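You operate a simulated robot arm through the tools that you are given. There is no shell and no other tool. Be economical: measure what you need, move in short steps, check, and stop when the job is done.

You are at the controls of a simulated two-armed robot. One attempt, no reset.

Task
Take the wheel chock from the top of the check bench and leave it on the top of the outfeed belt. Take the metal block on the top of the check bench and put it away on the shelf over the reel. Put one of the tote tags from the top of the check bench on the job card. Put the bearing block labelled "2" from the top of the check bench on top of the blue tin and the bearing block labelled "3" on top of the tape roll there. Take the small carton from the top of the check bench and put it on the top of the outfeed belt. Put the blue film frame on the grey run card. Turn the vacuum knob to 0.5 bar. Put the paprika flavour card from the top of the check bench on the dose card and the salted flavour card on top of the tall cone. Fetch the date tile from the top of the steel table and set it on the top of the long roller table. The order is free. Set down upright: bearing block, small carton, flavour card.

It is judged by the outcome, as a careful person would: the job done as asked, and still so three seconds after it is handed in. It fails if anything else is knocked over, pushed out of place, dropped, spilled or broken.

Robot
Two 7-joint arms with two-finger parallel grippers on one trunk, on a base that drives. Base frame: it is fixed to the floor where the robot stands at the start and does not move with it; the origin is under the middle of the robot, x ahead of it, y to its left, z up. Readings come in mm, degrees, newtons and seconds.
The left shoulder is at the start at [70, 177, 1195], the right one opposite. Places, roughly: bearing block [500, 1250, 1000]; blue film frame [1000, 1750, 750]; date tile [6500, 2000, 750]; job card [1000, 1000, 750]; run card [1000, 750, 750]; shelf over the reel [20100, 15400, 900]; small carton [750, 1250, 1000]; tall cone (21x21x13 cm) [600, -600, 900]; tape roll (10x10x5 cm) [800, 800, 900]; top of the long roller table [5700, 3700, 500]; top of the outfeed belt [800, 4400, 800]; vacuum knob [1000, -200, 900]; wheel chock (12x7x7 cm) [700, 100, 900]. Payload 3.43 kg a hand.
The tool frame of a hand sits at the grasp point between the pads (the TCP): z along the fingers, y along the line on which they close. The tips reach 30 mm beyond it. Largest opening 94 mm; finger width 28, thickness 10; the body of the gripper, 50 by 96 mm, starts 55 mm behind the TCP.
Orientation is that of the tool frame in the base frame, as [roll, pitch, yaw] about the fixed x, y, z axes, in that order (R = Rz(yaw) Ry(pitch) Rx(roll)). With the fingers straight down and closing along the base's y, the tool's x points along the base's -x, its y along +y and its z along -z.

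Tools
- The arms move only by the tool apply_moves. It takes "left_motion", "right_motion" or both (then of equal length, played together; a hand with none holds still); each is a list of rows, each a list of 3 entries, a list of its own where there are three numbers: the shift along the base's x, y, z in mm, then the turn, a rotation vector about the base's x, y, z in degrees, then the opening, from 0 (shut) to 1 (fully open). In form: [[[dx, dy, dz], [ax, ay, az], grip], ...]. A call has 1 to 8 rows; each row shifts and turns the commanded pose from where the row before left it. Rows are played at 5 a second. More than 50 mm and 8.6 degrees between two rows, or a gripper value outside its range, and nothing of the call is played. Where a pose cannot be reached the arm comes as near as it can. A force on the tool above 40 N (or 10 N above the force at the start of the call, whichever is more), or a blocked arm, ends the call early, and 0.2 s more pass. The fingers move at their own pace (about 153 mm/s each) and stop on an object; they squeeze with about 38 N. The grip force told is the motor's: it shows also when the fingers shut on nothing. Time passes only in rows, and 0.2 s behind the last, so rows that do not move let the fingers close. The reply holds the time, the measured pose of the TCP, the force on the tool along the base axes, the opening and the grip force, in the units named above and with some noise, with the torque about the TCP (base axes, N m) and any sound that the robot's microphone picked up, and new pictures: "show" is both (left out), scene, wrist or none (wrist: the cameras of the hands that moved).
- Cameras (640 x 400 px; columns grow to the right, rows downward): "scene" is now at [124.5, 28.5, 1495.6]; the picture's right is [0.34, -0.94, 0.00], its down [-0.69, -0.25, -0.68] and it looks along [0.64, 0.23, -0.73] (base axes); focal length 214 px, centre (320, 200). "left" rides on the left gripper at [76, -14, -103] in its tool frame; the picture's right is [0.18, 0.98, 0.00], its down [-0.75, 0.14, -0.64] and it looks along [-0.63, 0.12, 0.77] (tool axes); focal length 243 px, centre (320, 200). "right" rides on the right gripper at [76, 14, -103] in its tool frame; the picture's right is [-0.18, 0.98, 0.00], its down [-0.75, -0.14, -0.64] and it looks along [-0.63, -0.12, 0.77] (tool axes); focal length 243 px, centre (320, 200). There is no depth. A picture from a camera that has moved, and an enlarged one, comes with that camera's place and axes in the base frame and with its lens.
- raise_lower(by): slides the trunk up (or, below 0, down) by that many mm; the arms and the scene camera ride with it, the base frame stays. It gives what a move gives, with no picture.
- base_move(legs): drives the robot by 1 to 6 legs, each [ahead, turn to the left] in mm and degrees, along the robot's own axes; the way and the turn of a leg run together, so that a leg with both is an arc; at most 1500 mm and 180 degrees a leg. The arms and the cameras ride along, it lands a little off, and it stops where it bumps. It gives what a move gives, and a new picture of the scene camera.
- turn_head(pan, tilt): turns the head with the scene camera to pan (to the left, within 86 degrees either way) and tilt (down, from -29 to 69), counted from straight ahead of the robot. It gives what a move gives, and a new picture of the scene camera.
- inspect(camera, box): a new picture of the part [left, top, right, bottom] of that camera's present view, enlarged. No time passes.
- job_done(): hands the job in; it is judged then, once.

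Work in short steps. Places have to be worked out from the pictures, the camera data and where the tool is seen: move nearer, look again, correct. Check each grasp and each placing, and mend what went wrong. You have 535 turns and 360 pictures in all, those below and enlarged ones among them. Open the grippers and draw the arms clear of the work before you hand the job in, unless the task says otherwise; then end with one line.

The tools are called after "Call:" as a command line: name --argument value ..., lists and objects as JSON in quotes. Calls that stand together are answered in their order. apply_moves: Moves the arms, as the interface text tells. Its arguments: {"type":"object","properties":{"left_motion":{"type":"array","items":{"type":"array"}},"right_motion":{"type":"array","items":{"type":"array"}},"show":{"type":"string","enum":["both","scene","wrist","none"]}},"required":[]} The other tools are called the same way: raise_lower (by) slides the trunk up or down; base_move (legs) drives the base; turn_head (pan, tilt) turns the head that bears the scene camera; inspect (camera, box) takes an enlarged picture of a part of a camera's view; job_done () hands the job in.

At the start:

```text
clock: 0.0
left_tcp_pos: [453.4, 372.0, 1233.0]
left_orientation: [-180.0, 0.1, -180.0]
left_contact_force: [0.3, 0.3, 0.1]
left_wrist_torque: [0.0, 0.0, 0.0]
left_opening: 94.1
left_grip_force: 0.0
right_tcp_pos: [565.2, -85.0, 1206.4]
right_orientation: [-179.9, 0.1, 179.9]
right_contact_force: [1.2, 0.5, 0.4]
right_wrist_torque: [0.02, 0.02, 0.03]
right_opening: 93.9
right_grip_force: 0.1
trunk travel left (down, up): [-775.0, 65.0]
robot x, y, heading: [2.0, 0.5, 0.0]
head pan, tilt: [20.0, 46.9]
```

scene: 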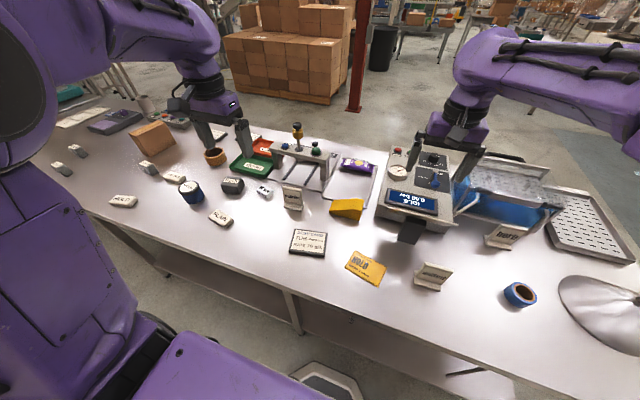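
right: 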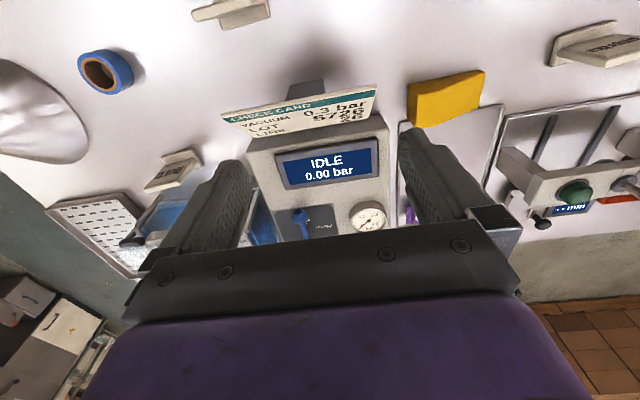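
left: 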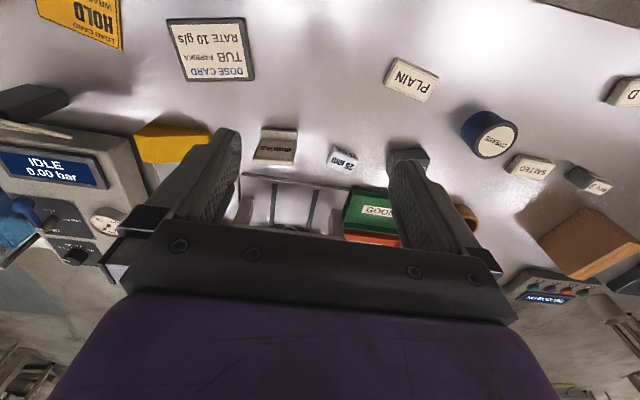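

I start by looking closely at the scene to identify the items on the bench.

Call:
inspect --camera "scene" --box '[40, 90, 240, 240]'

Call:
inspect --camera "scene" --box '[200, 110, 400, 290]'

Call:
inspect --camera "scene" --box '[370, 130, 640, 330]'

```text
2.67 times, centred on (140, 165) of scene
camera zoom: at [124.5, 28.5, 1495.6], right [0.34, -0.94, 0.0], down [-0.69, -0.25, -0.68], along [0.64, 0.23, -0.73], focal length 572 px, centre (800, 293)
```

zoom: 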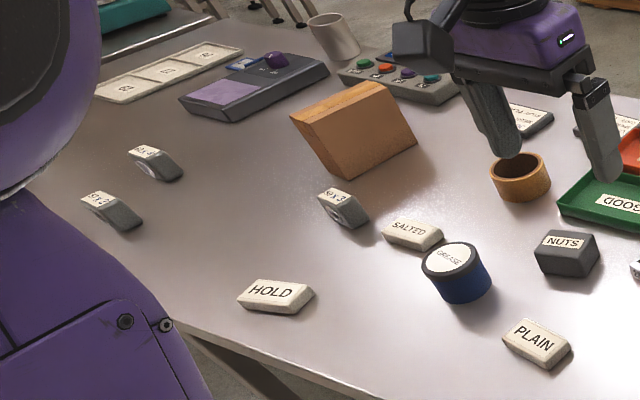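

```text
2.22 times, centred on (300, 200) of scene
camera zoom: at [124.5, 28.5, 1495.6], right [0.34, -0.94, 0.0], down [-0.69, -0.25, -0.68], along [0.64, 0.23, -0.73], focal length 477 px, centre (364, 200)
```

zoom: 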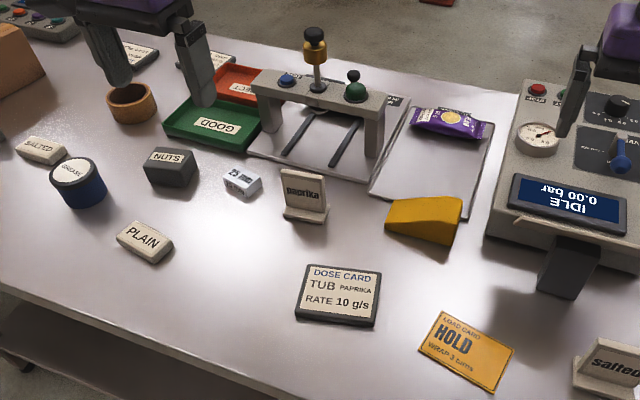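

```text
2.00 times, centred on (505, 230) of scene
camera zoom: at [124.5, 28.5, 1495.6], right [0.34, -0.94, 0.0], down [-0.69, -0.25, -0.68], along [0.64, 0.23, -0.73], focal length 429 px, centre (-50, 140)
```

zoom: 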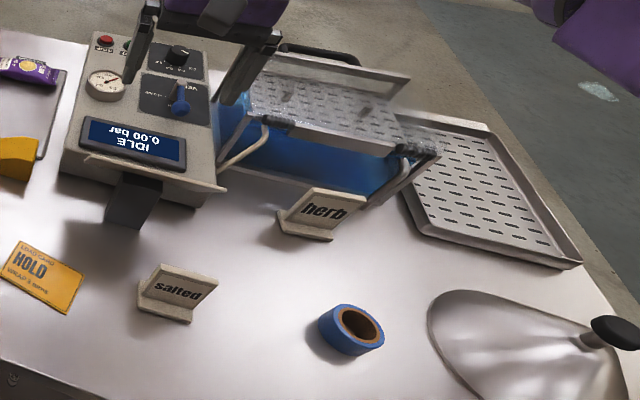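

Now I look left, along the bench and beyond.

Call:
turn_head --pan 60 --tilt 35

Call:
turn_head --pan -30 --tilt 45

```text
clock: 1.1
left_tcp_pos: [454.5, 373.0, 1232.7]
left_orientation: [-180.0, 0.1, 180.0]
left_contact_force: [-0.2, 0.0, 0.8]
left_wrist_torque: [-0.01, 0.01, 0.0]
left_opening: 94.1
left_grip_force: 0.0
right_tcp_pos: [565.6, -85.6, 1205.3]
right_orientation: [179.9, 0.1, -180.0]
right_contact_force: [0.2, -0.3, -0.4]
right_wrist_torque: [-0.02, 0.02, 0.0]
right_opening: 94.1
right_grip_force: 0.0
trunk travel left (down, up): [-775.0, 65.0]
robot x, y, heading: [0.6, -0.7, -0.2]
head pan, tilt: [60.0, 35.0]
camera scene: at [93.6, 77.4, 1513.0], right [0.87, -0.5, 0.0], down [-0.29, -0.5, -0.82], along [0.41, 0.71, -0.57], focal length 214 px, centre (320, 200)
```

scene: 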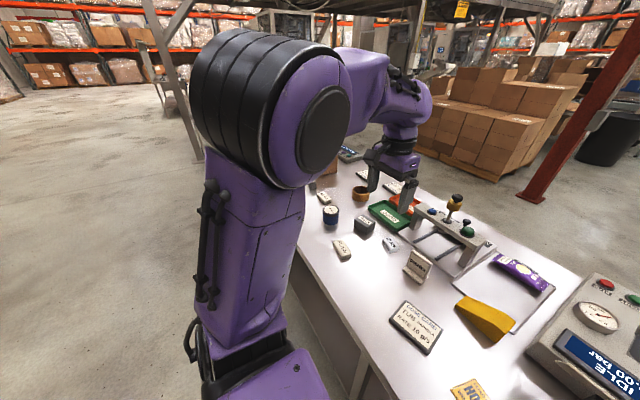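

```text
clock: 2.7
left_tcp_pos: [455.1, 371.9, 1234.1]
left_orientation: [-180.0, 0.0, 180.0]
left_contact_force: [0.7, 0.1, -0.2]
left_wrist_torque: [0.0, 0.0, 0.0]
left_opening: 94.1
left_grip_force: 0.0
right_tcp_pos: [565.7, -84.4, 1206.1]
right_orientation: [179.9, 0.2, -180.0]
right_contact_force: [0.0, 0.3, 0.5]
right_wrist_torque: [0.01, 0.01, -0.02]
right_opening: 94.1
right_grip_force: 0.0
trunk travel left (down, up): [-775.0, 65.0]
robot x, y, heading: [2.8, 2.0, 0.1]
head pan, tilt: [-30.0, 45.0]
camera scene: at [120.0, -39.4, 1498.3], right [-0.5, -0.87, 0.0], down [-0.61, 0.35, -0.71], along [0.61, -0.35, -0.71], focal length 214 px, centre (320, 200)
```

scene: 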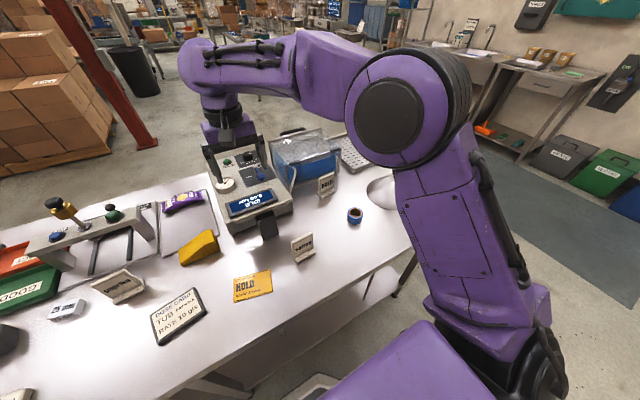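

The bench top works out at about z ≈ 865. I look at the vacuum panel first.

Call:
turn_head --pan -14 --tilt 40

Call:
inspect --camera "scene" --box '[240, 130, 440, 280]'

Call:
inspect --camera "right" --box '[220, 80, 420, 250]'

```text
clock: 3.5
left_tcp_pos: [454.6, 373.0, 1233.6]
left_orientation: [180.0, 0.1, 180.0]
left_contact_force: [0.3, 0.8, -0.2]
left_wrist_torque: [-0.01, 0.0, 0.03]
left_opening: 94.0
left_grip_force: 0.1
right_tcp_pos: [566.3, -84.7, 1205.7]
right_orientation: [-179.8, 0.1, 180.0]
right_contact_force: [-0.3, -0.4, 0.1]
right_wrist_torque: [-0.02, 0.01, -0.01]
right_opening: 94.1
right_grip_force: 0.1
trunk travel left (down, up): [-775.0, 65.0]
robot x, y, heading: [-0.2, -2.1, 0.1]
head pan, tilt: [-14.0, 40.0]
camera scene: at [132.0, -19.4, 1505.5], right [-0.24, -0.97, 0.0], down [-0.62, 0.16, -0.77], along [0.74, -0.19, -0.64], focal length 214 px, centre (320, 200)
```

scene: 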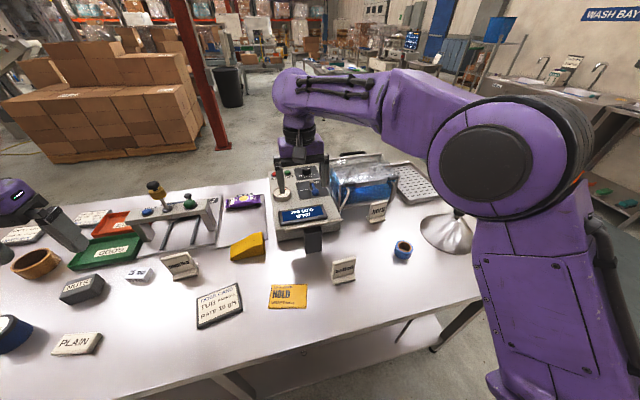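

```text
2.67 times, centred on (340, 205) of scene
camera zoom: at [132.0, -19.4, 1505.5], right [-0.24, -0.97, 0.0], down [-0.62, 0.16, -0.77], along [0.74, -0.19, -0.64], focal length 572 px, centre (267, 187)
```

zoom: 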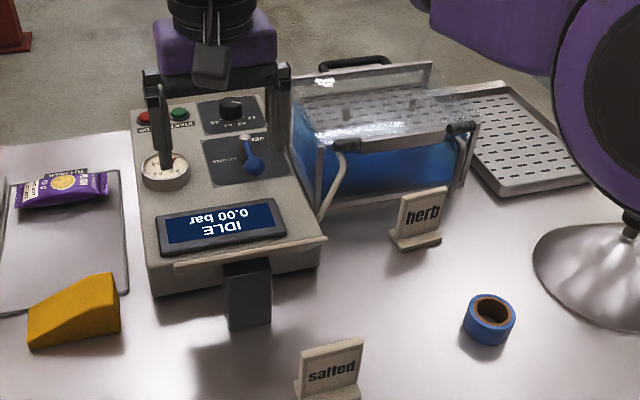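

```text
2.35 times, centred on (320, 165) of right
camera zoom: at [490.6, -71.9, 1307.7], right [0.18, 0.98, 0.0], down [0.75, -0.14, 0.64], along [0.63, -0.12, -0.77], focal length 571 px, centre (320, 282)
```

zoom: 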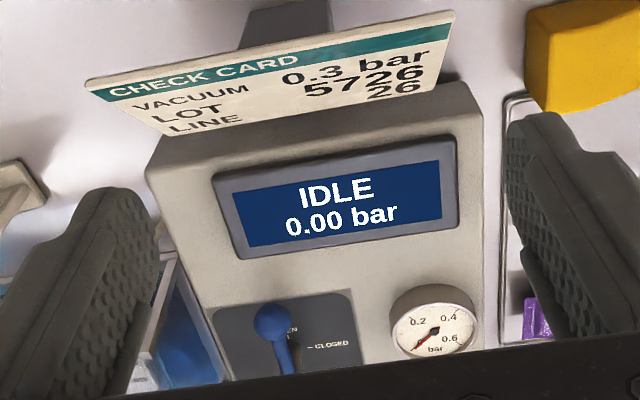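

The knob is best done from the far (operator's) side later. Now I move the right hand over toward the salted card and the cone to look at them.

Call:
apply_moves --right_motion '[[[-20, -48, 0], [0, 0, 0], 1], [[-20, -45, 0], [0, 0, 0], 1], [[-20, -45, 0], [0, 0, 0], 1], [[-20, -45, 0], [0, 0, 0], 1], [[-20, -45, 0], [0, 0, 0], 1], [[-20, -45, 0], [0, 0, 0], 1], [[0, -50, 0], [0, 0, 0], 1], [[0, -50, 0], [0, 0, 0], 1]]'

```text
refused: row 1 steps farther than a row can; nothing moved
```

Step magnitude was over 50; I retry with smaller rows.

Call:
apply_moves --right_motion '[[[-20, -45, 0], [0, 0, 0], 1], [[-20, -45, 0], [0, 0, 0], 1], [[-20, -45, 0], [0, 0, 0], 1], [[-20, -45, 0], [0, 0, 0], 1], [[-20, -45, 0], [0, 0, 0], 1], [[-20, -45, 0], [0, 0, 0], 1], [[0, -50, 0], [0, 0, 0], 1], [[0, -50, 0], [0, 0, 0], 1]]'

```text
clock: 5.3
left_tcp_pos: [454.4, 369.0, 1234.1]
left_orientation: [179.7, 0.1, -179.9]
left_contact_force: [0.2, -0.1, -0.3]
left_wrist_torque: [0.03, 0.0, 0.0]
left_opening: 93.8
left_grip_force: 0.0
right_tcp_pos: [443.5, -459.5, 1205.5]
right_orientation: [179.9, 0.0, 179.9]
right_contact_force: [-0.2, -0.1, -0.9]
right_wrist_torque: [0.02, 0.02, -0.01]
right_opening: 93.8
right_grip_force: 0.0
trunk travel left (down, up): [-775.0, 65.0]
robot x, y, heading: [0.9, -1.9, 0.1]
head pan, tilt: [-14.0, 40.0]
camera scene: at [132.0, -22.9, 1505.5], right [-0.24, -0.97, 0.0], down [-0.62, 0.16, -0.77], along [0.74, -0.18, -0.64], focal length 214 px, centre (320, 200)
camera right: at [369.1, -445.5, 1307.0], right [0.18, 0.98, 0.0], down [0.75, -0.14, 0.64], along [0.63, -0.12, -0.77], focal length 243 px, centre (320, 200)
```

scene: 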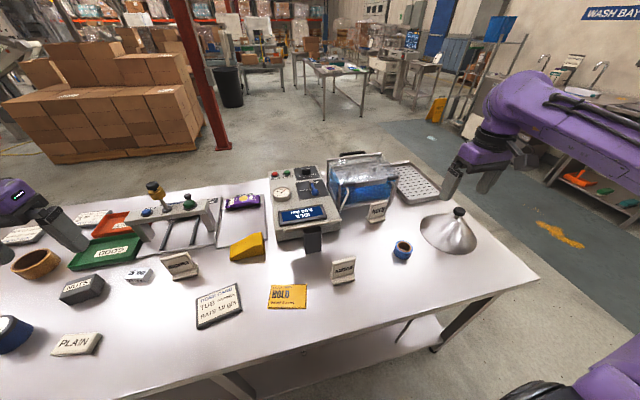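
right: 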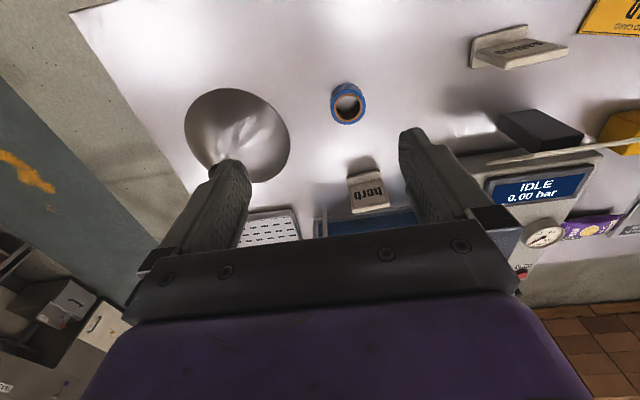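

Call:
inspect --camera "scene" --box '[400, 180, 520, 270]'

Call:
inspect --camera "right" --box '[160, 70, 320, 190]'

Call:
inspect --camera "scene" --box '[150, 220, 370, 340]'

```text
4.44 times, centred on (460, 225) of scene
camera zoom: at [132.0, -22.9, 1505.5], right [-0.24, -0.97, 0.0], down [-0.62, 0.16, -0.77], along [0.74, -0.18, -0.64], focal length 953 px, centre (-302, 89)
```

zoom: 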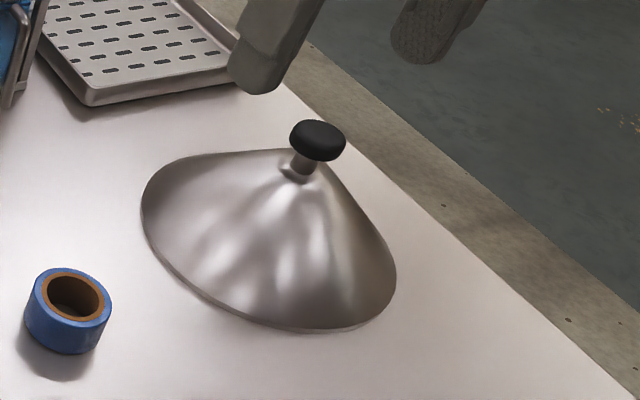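

```text
3.33 times, centred on (240, 130) of right
camera zoom: at [369.1, -445.5, 1307.0], right [0.18, 0.98, 0.0], down [0.75, -0.14, 0.64], along [0.63, -0.12, -0.77], focal length 809 px, centre (587, 433)
```

zoom: 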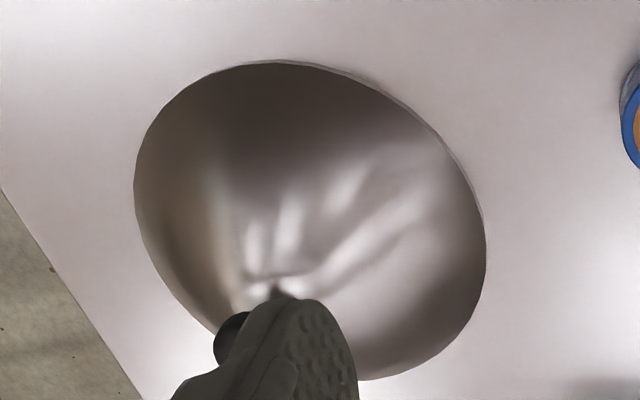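

```text
2.91 times, centred on (260, 280) of scene
camera zoom: at [132.0, -22.9, 1505.5], right [-0.24, -0.97, 0.0], down [-0.62, 0.16, -0.77], along [0.74, -0.18, -0.64], focal length 624 px, centre (494, -33)
```

zoom: 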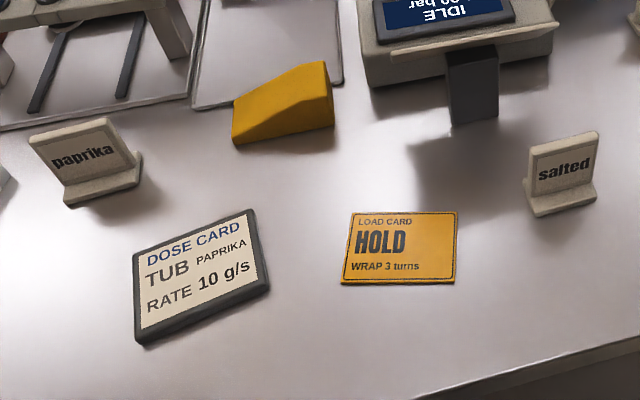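

The cone carries a flat black knob on top. I move the right hand back so its camera looks at the salted card.

Call:
apply_moves --right_motion '[[[-18, 37, -15], [0, 0, 0], 1], [[-18, 37, -15], [0, 0, 0], 1], [[-18, 37, -15], [0, 0, 0], 1], [[-18, 37, -15], [0, 0, 0], 1], [[-18, 37, -15], [0, 0, 0], 1], [[-18, 37, -15], [0, 0, 0], 1], [[-18, 37, -15], [0, 0, 0], 1], [[-18, 37, -15], [0, 0, 0], 1]]' --show "wrist"

```text
clock: 7.1
left_tcp_pos: [453.9, 375.1, 1233.0]
left_orientation: [-179.9, 0.1, 179.9]
left_contact_force: [0.9, 0.1, 0.0]
left_wrist_torque: [-0.04, 0.01, 0.03]
left_opening: 94.1
left_grip_force: 0.1
right_tcp_pos: [300.9, -157.1, 1085.7]
right_orientation: [-179.9, 0.0, 179.9]
right_contact_force: [0.5, -0.1, 0.3]
right_wrist_torque: [0.0, -0.03, 0.0]
right_opening: 93.9
right_grip_force: 0.0
trunk travel left (down, up): [-775.0, 65.0]
robot x, y, heading: [-4.1, -1.2, 0.1]
head pan, tilt: [-14.0, 40.0]
camera right: at [226.5, -142.7, 1187.2], right [0.18, 0.98, 0.0], down [0.75, -0.14, 0.64], along [0.63, -0.12, -0.77], focal length 243 px, centre (320, 200)
```

right: 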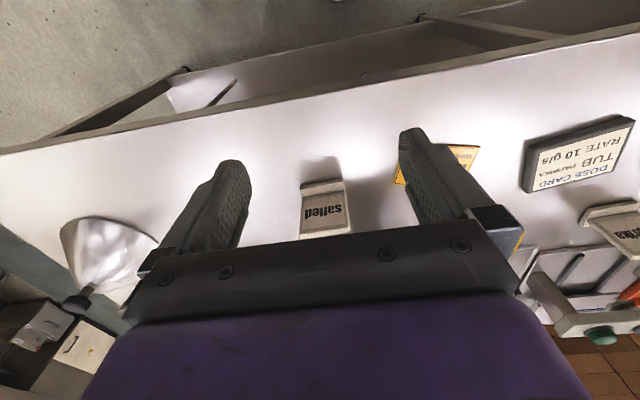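

Call:
inspect --camera "right" --box '[270, 140, 380, 250]'

Call:
inspect --camera "scene" --box '[310, 240, 380, 300]'

```text
3.64 times, centred on (325, 195) of right
camera zoom: at [226.5, -142.7, 1187.2], right [0.18, 0.98, 0.0], down [0.75, -0.14, 0.64], along [0.63, -0.12, -0.77], focal length 882 px, centre (302, 218)
```

zoom: 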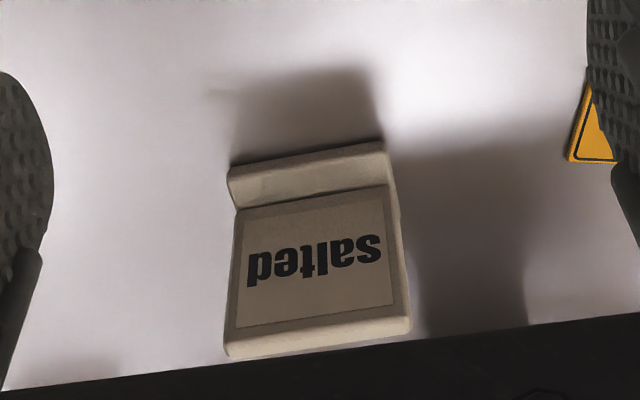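

```text
6.67 times, centred on (345, 270) of scene
camera zoom: at [131.5, -15.9, 1505.6], right [-0.24, -0.97, 0.0], down [-0.62, 0.15, -0.77], along [0.74, -0.19, -0.64], focal length 1430 px, centre (153, -267)
```

zoom: 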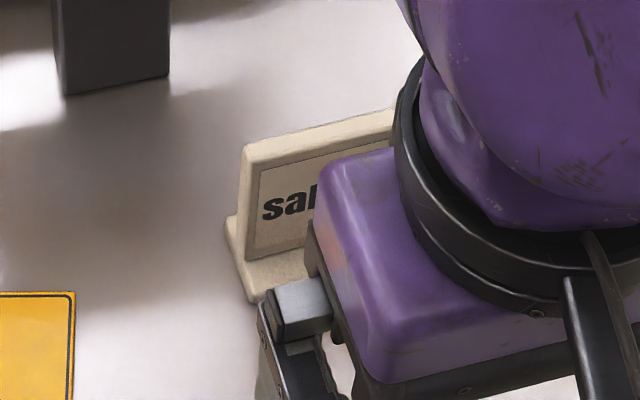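

The card is an upright board (about 70 wide, 88 tall) with a foot toward me, aligned with y. I turn the right hand 90° so it closes along x and go above it.

Call:
apply_moves --right_motion '[[[15.5, -2.4, 0], [0, 0, -8.18], 0.6], [[15.5, -2.4, 0], [0, 0, -8.18], 0.6], [[15.5, -2.4, 0], [0, 0, -8.18], 0.6], [[15.5, -2.4, 0], [0, 0, -8.18], 0.6], [[15.5, -2.4, 0], [0, 0, -8.18], 0.6], [[15.5, -2.4, 0], [0, 0, -8.18], 0.6], [[15.5, -2.4, 0], [0, 0, -8.18], 0.6], [[15.5, -2.4, 0], [0, 0, -8.18], 0.6]]' --show "none"

Call:
apply_moves --right_motion '[[[15.5, -2.4, 0], [0, 0, -8.18], 0.6], [[15.5, -2.4, 0], [0, 0, -8.18], 0.6], [[15.5, -2.4, 0], [0, 0, -8.18], 0.6], [[0, 0, 0], [0, 0, 0], 0.6]]'

```text
clock: 8.9
left_tcp_pos: [454.4, 372.9, 1232.8]
left_orientation: [180.0, 0.1, 179.9]
left_contact_force: [-0.4, -1.1, 0.0]
left_wrist_torque: [0.0, 0.02, -0.03]
left_opening: 94.0
left_grip_force: 0.0
right_tcp_pos: [425.9, -179.0, 1085.8]
right_orientation: [-180.0, 0.1, 114.4]
right_contact_force: [0.8, -0.8, 0.0]
right_wrist_torque: [0.02, 0.0, 0.0]
right_opening: 56.1
right_grip_force: 0.1
trunk travel left (down, up): [-775.0, 65.0]
robot x, y, heading: [0.5, -1.1, 0.1]
head pan, tilt: [-14.0, 40.0]
```

```text
clock: 9.9
left_tcp_pos: [453.7, 372.1, 1234.1]
left_orientation: [180.0, 0.1, -180.0]
left_contact_force: [-0.6, -0.1, 0.9]
left_wrist_torque: [0.04, 0.01, 0.01]
left_opening: 94.1
left_grip_force: 0.1
right_tcp_pos: [472.6, -185.4, 1085.7]
right_orientation: [180.0, 0.1, 89.9]
right_contact_force: [0.0, 0.0, 0.1]
right_wrist_torque: [0.01, 0.01, -0.01]
right_opening: 56.4
right_grip_force: 0.1
trunk travel left (down, up): [-775.0, 65.0]
robot x, y, heading: [-1.2, -2.5, 0.3]
head pan, tilt: [-14.0, 40.0]
camera scene: at [131.7, -19.4, 1505.5], right [-0.24, -0.97, 0.0], down [-0.62, 0.16, -0.77], along [0.74, -0.19, -0.64], focal length 214 px, centre (320, 200)
camera right: at [487.6, -110.5, 1188.3], right [0.98, -0.19, 0.0], down [-0.14, -0.75, 0.64], along [-0.12, -0.63, -0.77], focal length 243 px, centre (320, 200)
```

scene: 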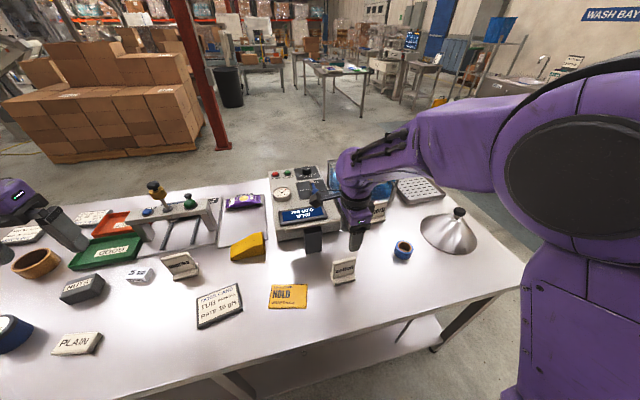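
right: 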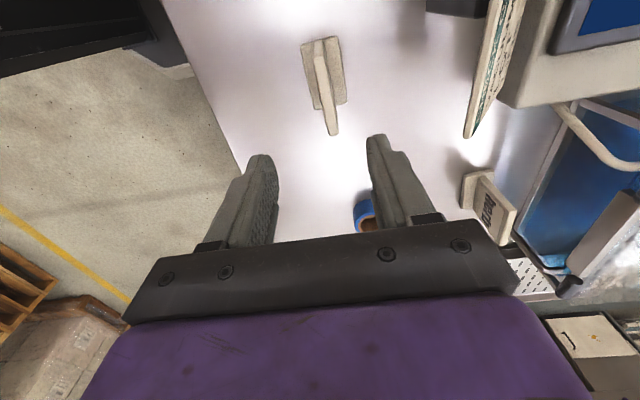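

The card is an inverted T, centred near [479, -181]. I descend on it with the fingers straddling the board.

Call:
apply_moves --right_motion '[[[6.5, 4, -40], [0, 0, 0], 0.5], [[0, 0, -40], [0, 0, 0], 0.5], [[0, 0, -40], [0, 0, 0], 0.5], [[0, 0, 0], [0, 0, 0], 0.5]]'

```text
clock: 10.9
left_tcp_pos: [453.5, 373.4, 1233.5]
left_orientation: [-180.0, 0.1, -179.9]
left_contact_force: [-0.2, -0.8, 0.3]
left_wrist_torque: [-0.03, 0.01, 0.0]
left_opening: 94.2
left_grip_force: 0.1
right_tcp_pos: [478.4, -181.9, 965.9]
right_orientation: [180.0, 0.0, 90.0]
right_contact_force: [-0.6, 0.0, 0.0]
right_wrist_torque: [0.03, 0.02, 0.0]
right_opening: 46.9
right_grip_force: 0.1
trunk travel left (down, up): [-775.0, 65.0]
robot x, y, heading: [0.1, 1.5, 0.2]
head pan, tilt: [-14.0, 40.0]
camera scene: at [131.8, -19.2, 1505.5], right [-0.24, -0.97, 0.0], down [-0.62, 0.16, -0.77], along [0.74, -0.19, -0.64], focal length 214 px, centre (320, 200)
camera right: at [493.7, -106.3, 1067.5], right [0.98, -0.18, 0.0], down [-0.14, -0.75, 0.64], along [-0.12, -0.63, -0.77], focal length 243 px, centre (320, 200)
```

scene: 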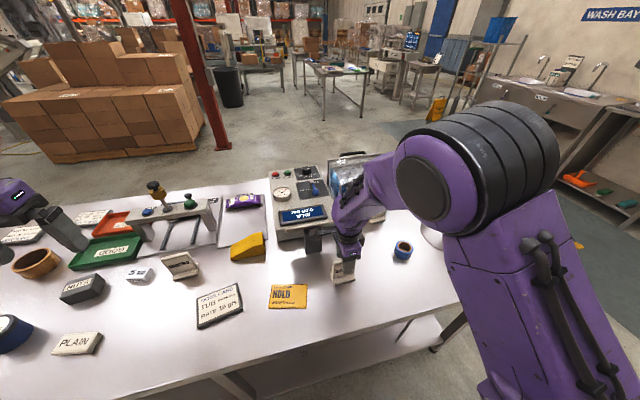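
right: 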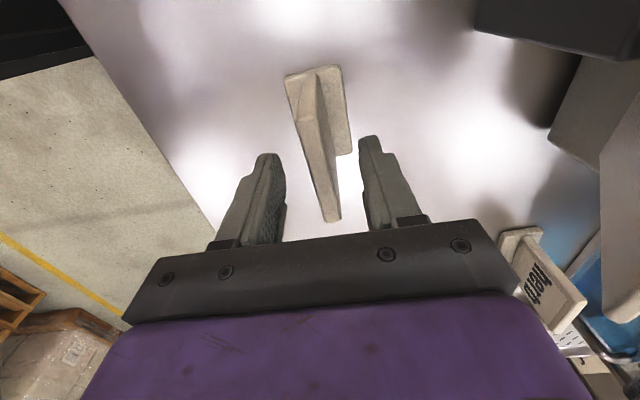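

Alignment is good; I lower another 32 mm and close.

Call:
apply_moves --right_motion '[[[1, 8, -32], [0, 0, 0], 0.5], [[0, 0, 0], [0, 0, 0], 0], [[0, 0, 0], [0, 0, 0], 0]]' --show "wrist"

```text
clock: 11.7
left_tcp_pos: [453.1, 372.9, 1232.9]
left_orientation: [-180.0, 0.1, 179.9]
left_contact_force: [0.3, -0.2, 0.1]
left_wrist_torque: [-0.01, 0.0, -0.01]
left_opening: 93.7
left_grip_force: 0.1
right_tcp_pos: [478.7, -173.8, 933.7]
right_orientation: [-179.9, 0.0, 89.9]
right_contact_force: [-0.2, 0.2, 0.1]
right_wrist_torque: [0.05, -0.01, 0.01]
right_opening: 15.3
right_grip_force: 37.8
trunk travel left (down, up): [-775.0, 65.0]
robot x, y, heading: [1.1, -0.9, 0.2]
head pan, tilt: [-14.0, 40.0]
camera right: at [494.5, -98.6, 1035.4], right [0.98, -0.18, 0.0], down [-0.14, -0.75, 0.64], along [-0.12, -0.63, -0.77], focal length 243 px, centre (320, 200)
```

right: 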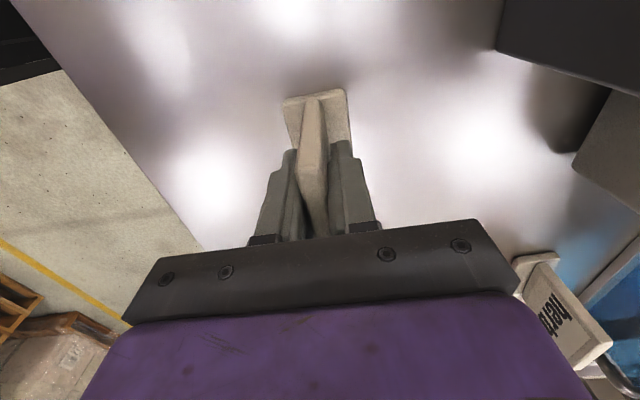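

Gripped (15 mm thick). I lift it and move toward the cone.

Call:
apply_moves --right_motion '[[[0, 0, 45], [0, 0, 0], 0], [[0, 0, 45], [0, 0, 0], 0], [[0, 0, 45], [0, 0, 0], 0], [[0, 0, 45], [0, 0, 0], 0], [[0, -48, 0], [0, 0, 0], 0], [[0, -48, 0], [0, 0, 0], 0], [[0, -48, 0], [0, 0, 0], 0], [[0, -48, 0], [0, 0, 0], 0]]' --show "none"

Call:
apply_moves --right_motion '[[[0, -48, 0], [0, 0, 0], 0], [[0, -48, 0], [0, 0, 0], 0], [[0, -48, 0], [0, 0, 0], 0], [[10, -45, 0], [0, 0, 0], 0], [[10, -40, 0], [0, 0, 0], 0], [[0, 0, 0], [0, 0, 0], 0]]'

```text
clock: 13.5
left_tcp_pos: [455.2, 369.1, 1233.4]
left_orientation: [179.9, 0.1, -180.0]
left_contact_force: [1.5, -0.2, -0.8]
left_wrist_torque: [0.02, 0.05, 0.01]
left_opening: 94.1
left_grip_force: 0.2
right_tcp_pos: [478.6, -370.6, 1112.1]
right_orientation: [180.0, 0.0, 90.0]
right_contact_force: [-0.3, 0.1, -1.3]
right_wrist_torque: [0.0, 0.0, -0.01]
right_opening: 15.5
right_grip_force: 38.5
trunk travel left (down, up): [-775.0, 65.0]
robot x, y, heading: [2.9, -3.0, -0.1]
head pan, tilt: [-14.0, 40.0]
```

```text
clock: 14.9
left_tcp_pos: [454.1, 373.2, 1232.7]
left_orientation: [-180.0, 0.1, 180.0]
left_contact_force: [0.4, 0.4, -0.5]
left_wrist_torque: [-0.06, 0.0, 0.01]
left_opening: 93.8
left_grip_force: 0.2
right_tcp_pos: [500.0, -595.9, 1113.3]
right_orientation: [180.0, 0.1, 90.0]
right_contact_force: [0.2, -0.7, 0.1]
right_wrist_torque: [-0.02, 0.01, 0.03]
right_opening: 15.7
right_grip_force: 37.5
trunk travel left (down, up): [-775.0, 65.0]
robot x, y, heading: [-2.4, 2.6, 0.2]
head pan, tilt: [-14.0, 40.0]
camera scene: at [131.3, -18.1, 1505.6], right [-0.24, -0.97, 0.0], down [-0.62, 0.15, -0.77], along [0.74, -0.19, -0.64], focal length 214 px, centre (320, 200)
camera right: at [514.8, -519.6, 1215.5], right [0.98, -0.18, 0.0], down [-0.14, -0.75, 0.64], along [-0.12, -0.63, -0.77], focal length 243 px, centre (320, 200)
```

scene: 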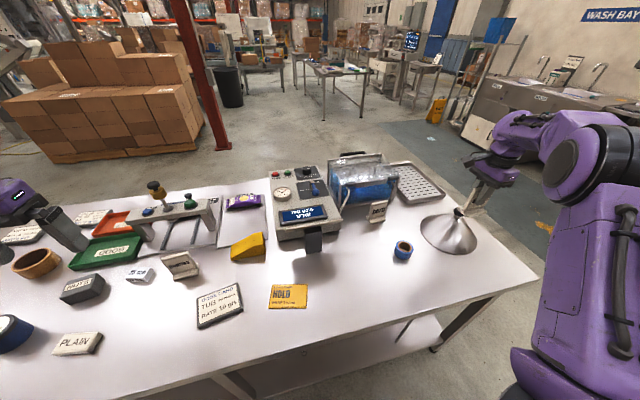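
right: 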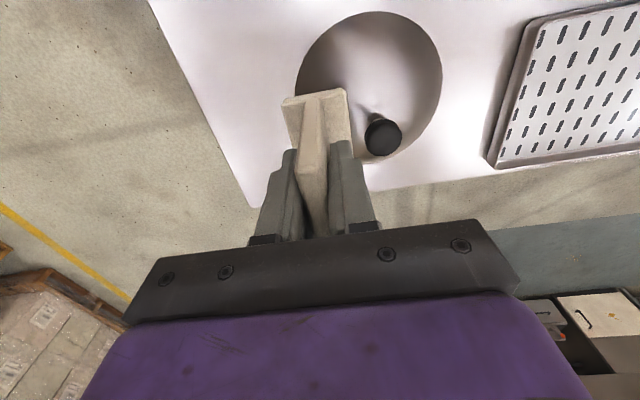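

The knob appears near [555, -637, ~990]. I move over it and take a look before lowering.

Call:
apply_moves --right_motion '[[[28, -20, 0], [0, 0, 0], 0], [[27, -20, 0], [0, 0, 0], 0], [[0, 0, -20], [0, 0, 0], 0], [[0, 0, 0], [0, 0, 0], 0]]'

Call:
inspect --camera "scene" --box '[400, 170, 520, 270]'

```text
clock: 15.9
left_tcp_pos: [454.4, 372.0, 1232.7]
left_orientation: [180.0, 0.1, 180.0]
left_contact_force: [-0.5, 0.4, 0.1]
left_wrist_torque: [0.04, -0.02, 0.01]
left_opening: 94.0
left_grip_force: 0.2
right_tcp_pos: [547.5, -635.6, 1093.3]
right_orientation: [179.9, 0.0, 90.0]
right_contact_force: [0.4, 0.6, -0.6]
right_wrist_torque: [0.02, 0.03, -0.02]
right_opening: 15.6
right_grip_force: 37.3
right hand out of reach, approached as far as the arm can: row 2
trunk travel left (down, up): [-775.0, 65.0]
robot x, y, heading: [-5.4, 0.3, 0.1]
head pan, tilt: [-14.0, 40.0]
camera scene: at [132.3, -19.5, 1505.5], right [-0.24, -0.97, 0.0], down [-0.62, 0.16, -0.77], along [0.74, -0.19, -0.64], focal length 214 px, centre (320, 200)
camera right: at [563.9, -561.0, 1194.9], right [0.98, -0.18, 0.0], down [-0.14, -0.75, 0.64], along [-0.12, -0.63, -0.77], focal length 243 px, centre (320, 200)
```

scene: 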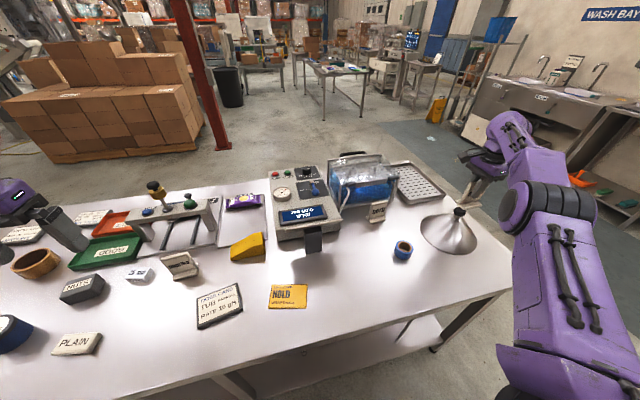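
right: 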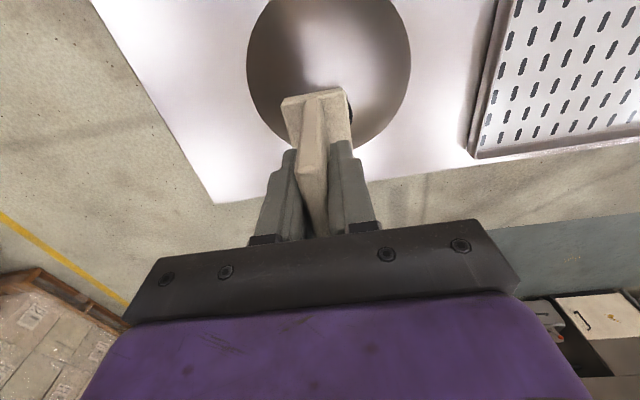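

```text
4.00 times, centred on (460, 220) of scene
camera zoom: at [132.3, -19.5, 1505.5], right [-0.24, -0.97, 0.0], down [-0.62, 0.16, -0.77], along [0.74, -0.19, -0.64], focal length 858 px, centre (-240, 120)
```

zoom: 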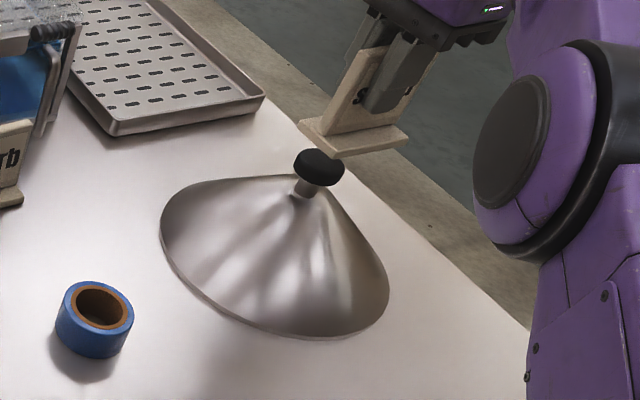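

Target TCP ≈ [557, -633]. I lower in small steps and watch.

Call:
apply_moves --right_motion '[[[3, 2, -10], [0, 0, 0], 0], [[0, 0, -8], [0, 0, 0], 0], [[0, 0, 0], [0, 0, 0], 0]]'

Call:
inspect --camera "scene" --box '[420, 180, 500, 240]'

```text
clock: 16.7
left_tcp_pos: [455.1, 370.6, 1233.4]
left_orientation: [179.9, 0.1, -179.9]
left_contact_force: [-0.5, 0.9, 0.0]
left_wrist_torque: [0.02, -0.01, 0.01]
left_opening: 94.2
left_grip_force: 0.1
right_tcp_pos: [552.3, -633.5, 1074.8]
right_orientation: [-180.0, 0.0, 90.0]
right_contact_force: [-0.4, 0.1, -0.4]
right_wrist_torque: [0.04, -0.01, -0.01]
right_opening: 15.5
right_grip_force: 38.1
trunk travel left (down, up): [-775.0, 65.0]
robot x, y, heading: [1.1, -1.1, -0.1]
head pan, tilt: [-14.0, 40.0]
camera scene: at [132.1, -20.0, 1505.5], right [-0.24, -0.97, 0.0], down [-0.62, 0.16, -0.77], along [0.74, -0.19, -0.64], focal length 214 px, centre (320, 200)
camera right: at [567.4, -558.9, 1177.2], right [0.98, -0.18, 0.0], down [-0.14, -0.75, 0.64], along [-0.12, -0.63, -0.77], focal length 243 px, centre (320, 200)
```

scene: 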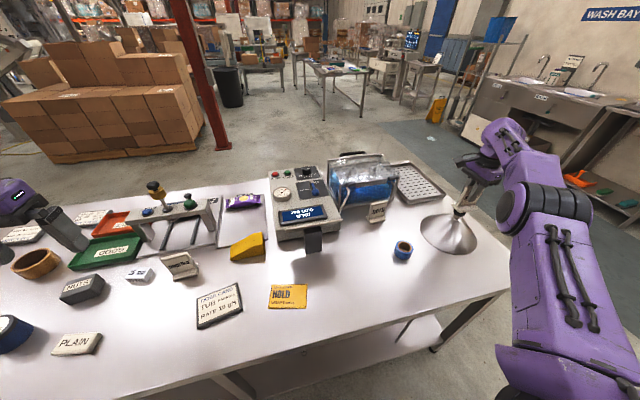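
right: 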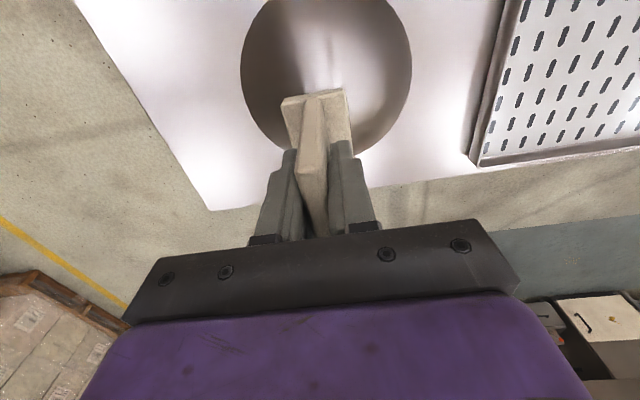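

```text
6.67 times, centred on (460, 210) of scene
camera zoom: at [132.1, -20.0, 1505.5], right [-0.24, -0.97, 0.0], down [-0.62, 0.16, -0.77], along [0.74, -0.19, -0.64], focal length 1430 px, centre (-613, 133)
```

zoom: 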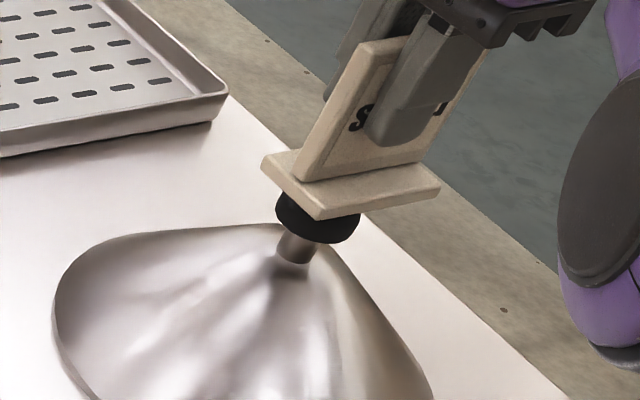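

The foot sits about 10 mm too far to -y relative to the knob; I correct and lower in small steps.

Call:
apply_moves --right_motion '[[[4, 10, 0], [0, 0, 0], 0], [[0, 0, -4], [0, 0, 0], 0], [[0, 0, -3], [0, 0, 0], 0], [[0, 0, 0], [0, 0, 0], 0]]' --show "none"

Call:
inspect --camera "scene" --box '[420, 180, 500, 240]'

```text
clock: 17.7
left_tcp_pos: [454.2, 371.3, 1233.2]
left_orientation: [179.9, 0.1, -179.9]
left_contact_force: [-0.3, -0.6, 0.0]
left_wrist_torque: [0.01, 0.0, 0.0]
left_opening: 93.9
left_grip_force: 0.0
right_tcp_pos: [555.2, -623.5, 1069.4]
right_orientation: [180.0, 0.1, 90.0]
right_contact_force: [-1.3, 0.1, -0.2]
right_wrist_torque: [-0.01, 0.01, -0.03]
right_opening: 15.5
right_grip_force: 37.3
trunk travel left (down, up): [-775.0, 65.0]
robot x, y, heading: [1.2, 0.4, 0.3]
head pan, tilt: [-14.0, 40.0]
```

```text
6.67 times, centred on (460, 210) of scene
camera zoom: at [132.1, -19.4, 1505.5], right [-0.24, -0.97, 0.0], down [-0.62, 0.16, -0.77], along [0.74, -0.19, -0.64], focal length 1430 px, centre (-613, 133)
```

zoom: 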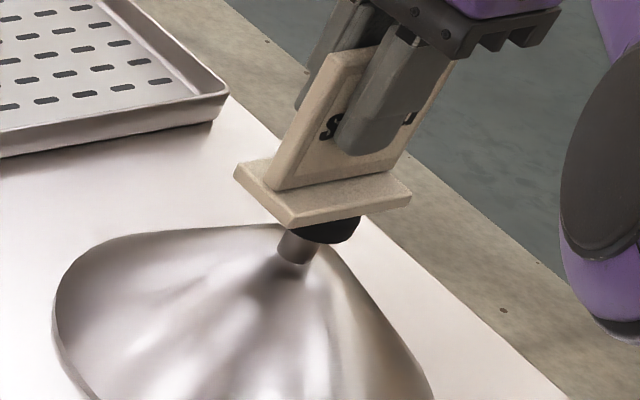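

Centred well now. I continue down until contact shows in the force.

Call:
apply_moves --right_motion '[[[2, -1, -3], [0, 0, 0], 0], [[0, 0, -3], [0, 0, 0], 0], [[0, 0, 0], [0, 0, 0], 0]]' --show "none"

Call:
apply_moves --right_motion '[[[0, 0, -3], [0, 0, 0], 0], [[0, 0, 0], [0, 0, 0], 0]]' --show "none"

Call:
inspect --camera "scene" --box '[420, 180, 500, 240]'

```text
clock: 18.5
left_tcp_pos: [454.6, 372.7, 1233.9]
left_orientation: [180.0, 0.1, 180.0]
left_contact_force: [0.0, 0.3, 0.1]
left_wrist_torque: [-0.01, 0.03, 0.04]
left_opening: 94.2
left_grip_force: 0.2
right_tcp_pos: [558.0, -623.5, 1063.1]
right_orientation: [180.0, 0.2, 90.0]
right_contact_force: [0.3, 0.0, -1.1]
right_wrist_torque: [-0.01, -0.02, -0.01]
right_opening: 15.4
right_grip_force: 37.6
trunk travel left (down, up): [-775.0, 65.0]
robot x, y, heading: [1.5, -0.8, -0.1]
head pan, tilt: [-14.0, 40.0]
```

```text
clock: 19.1
left_tcp_pos: [454.0, 371.1, 1232.7]
left_orientation: [-180.0, 0.1, 180.0]
left_contact_force: [0.0, -0.1, 0.0]
left_wrist_torque: [-0.02, 0.01, 0.0]
left_opening: 94.0
left_grip_force: 0.0
right_tcp_pos: [558.1, -623.7, 1060.0]
right_orientation: [-179.9, 0.1, 90.1]
right_contact_force: [0.3, -0.2, 0.5]
right_wrist_torque: [-0.05, -0.02, 0.02]
right_opening: 15.7
right_grip_force: 38.5
trunk travel left (down, up): [-775.0, 65.0]
robot x, y, heading: [0.8, -1.1, -0.2]
head pan, tilt: [-14.0, 40.0]
```

```text
6.67 times, centred on (460, 210) of scene
camera zoom: at [131.9, -19.6, 1505.5], right [-0.24, -0.97, 0.0], down [-0.62, 0.16, -0.77], along [0.74, -0.19, -0.64], focal length 1430 px, centre (-613, 133)
```

zoom: 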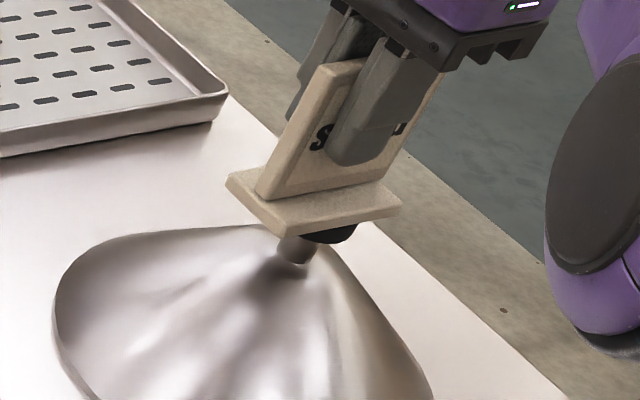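

No contact yet; I keep lowering in 2 mm steps.

Call:
apply_moves --right_motion '[[[2, -1, -2], [0, 0, 0], 0], [[0, 0, -2], [0, 0, 0], 0], [[0, 0, 0], [0, 0, 0], 0]]' --show "none"

Call:
apply_moves --right_motion '[[[0, 0, -2], [0, 0, 0], 0], [[0, 0, -2], [0, 0, 0], 0], [[0, 0, 0], [0, 0, 0], 0]]' --show "none"

Call:
inspect --camera "scene" --box '[420, 180, 500, 240]'

```text
clock: 19.9
left_tcp_pos: [452.7, 374.1, 1233.7]
left_orientation: [-179.9, 0.2, -180.0]
left_contact_force: [0.2, 0.0, -0.7]
left_wrist_torque: [0.04, 0.02, -0.03]
left_opening: 94.2
left_grip_force: 0.1
right_tcp_pos: [558.0, -623.3, 1059.2]
right_orientation: [179.8, 0.2, 90.0]
right_contact_force: [-0.4, -3.4, 18.0]
right_wrist_torque: [-0.53, 0.06, 0.03]
right_opening: 15.5
right_grip_force: 38.1
trunk travel left (down, up): [-775.0, 65.0]
robot x, y, heading: [0.4, -0.2, -0.5]
head pan, tilt: [-14.0, 40.0]
```

```text
clock: 20.7
left_tcp_pos: [450.5, 376.3, 1233.2]
left_orientation: [-179.8, 0.3, 179.9]
left_contact_force: [0.3, 0.6, 0.1]
left_wrist_torque: [-0.02, 0.01, 0.01]
left_opening: 93.9
left_grip_force: 0.0
right_tcp_pos: [557.8, -620.1, 1057.6]
right_orientation: [179.6, 0.3, 90.1]
right_contact_force: [3.1, -1.4, 30.3]
right_wrist_torque: [-0.3, -0.06, 0.03]
right_opening: 15.5
right_grip_force: 37.8
trunk travel left (down, up): [-775.0, 65.0]
robot x, y, heading: [-0.6, 3.1, 0.0]
head pan, tilt: [-14.0, 40.0]
```

```text
6.67 times, centred on (460, 210) of scene
camera zoom: at [127.6, -14.1, 1506.1], right [-0.24, -0.97, 0.0], down [-0.62, 0.15, -0.77], along [0.75, -0.19, -0.64], focal length 1430 px, centre (-613, 133)
```

zoom: 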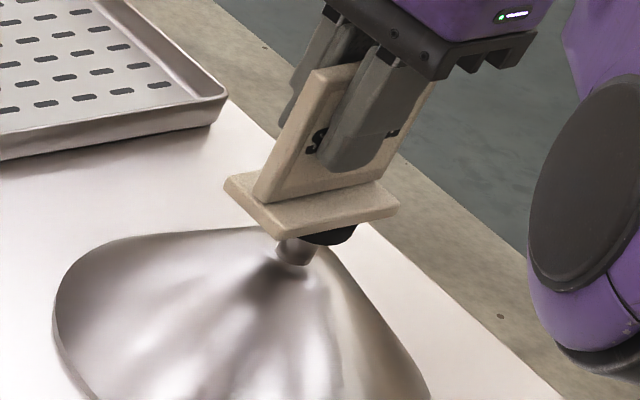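

Contact at z≈1059 with a well-centred load. I relax the pressure, and then open slowly.

Call:
apply_moves --right_motion '[[[-1, 0, 4], [0, 0, 0], 0], [[0, 0, 0], [0, 0, 0], 0]]' --show "none"

```text
clock: 21.3
left_tcp_pos: [453.6, 375.9, 1232.6]
left_orientation: [-179.8, 0.1, 180.0]
left_contact_force: [0.1, -0.5, 0.6]
left_wrist_torque: [0.01, 0.03, -0.05]
left_opening: 94.0
left_grip_force: 0.0
right_tcp_pos: [557.9, -621.6, 1058.6]
right_orientation: [180.0, 0.2, 90.0]
right_contact_force: [1.9, 5.2, 13.9]
right_wrist_torque: [0.25, -0.14, -0.02]
right_opening: 15.5
right_grip_force: 37.5
trunk travel left (down, up): [-775.0, 65.0]
robot x, y, heading: [3.0, 1.6, 0.2]
head pan, tilt: [-14.0, 40.0]
```

Call:
apply_moves --right_motion '[[[0, 0, 1.5], [0, 0, 0], 0], [[0, 0, 0], [0, 0, 0], 0], [[0, 0, 0], [0, 0, 0], 0.3], [[0, 0, 0], [0, 0, 0], 0.5], [[0, 0, 0], [0, 0, 0], 0.5]]' --show "wrist"

Call:
inspect --camera "scene" --box '[420, 180, 500, 240]'

```text
clock: 22.5
left_tcp_pos: [455.0, 371.9, 1233.4]
left_orientation: [179.9, 0.1, 180.0]
left_contact_force: [-0.1, -0.8, -0.3]
left_wrist_torque: [0.02, -0.02, 0.01]
left_opening: 94.1
left_grip_force: 0.0
right_tcp_pos: [559.3, -625.9, 1055.9]
right_orientation: [179.9, 0.0, 89.9]
right_contact_force: [-0.5, 0.3, -0.3]
right_wrist_torque: [0.03, 0.02, 0.0]
right_opening: 47.3
right_grip_force: 0.1
trunk travel left (down, up): [-775.0, 65.0]
robot x, y, heading: [4.1, 0.0, -0.0]
head pan, tilt: [-14.0, 40.0]
camera right: at [574.5, -550.2, 1158.8], right [0.98, -0.18, 0.0], down [-0.14, -0.75, 0.64], along [-0.12, -0.63, -0.77], focal length 243 px, centre (320, 200)
```

right: 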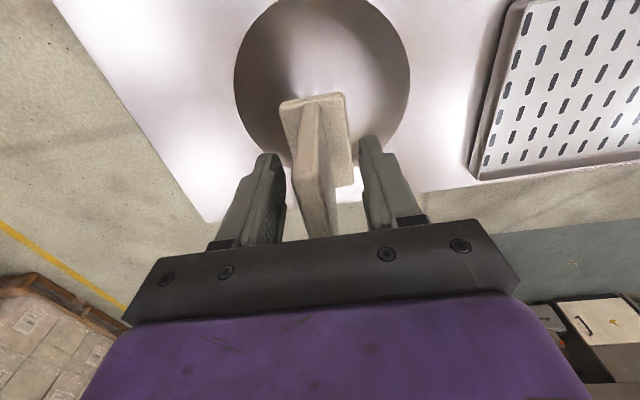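

```text
6.67 times, centred on (460, 210) of scene
camera zoom: at [132.2, -20.0, 1505.5], right [-0.24, -0.97, 0.0], down [-0.62, 0.16, -0.77], along [0.74, -0.19, -0.64], focal length 1430 px, centre (-613, 133)
```

zoom: 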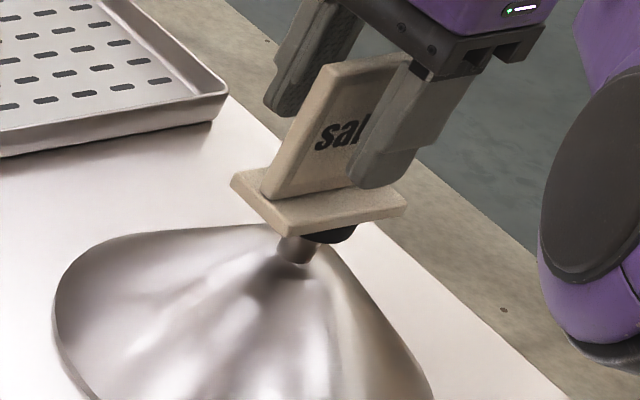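

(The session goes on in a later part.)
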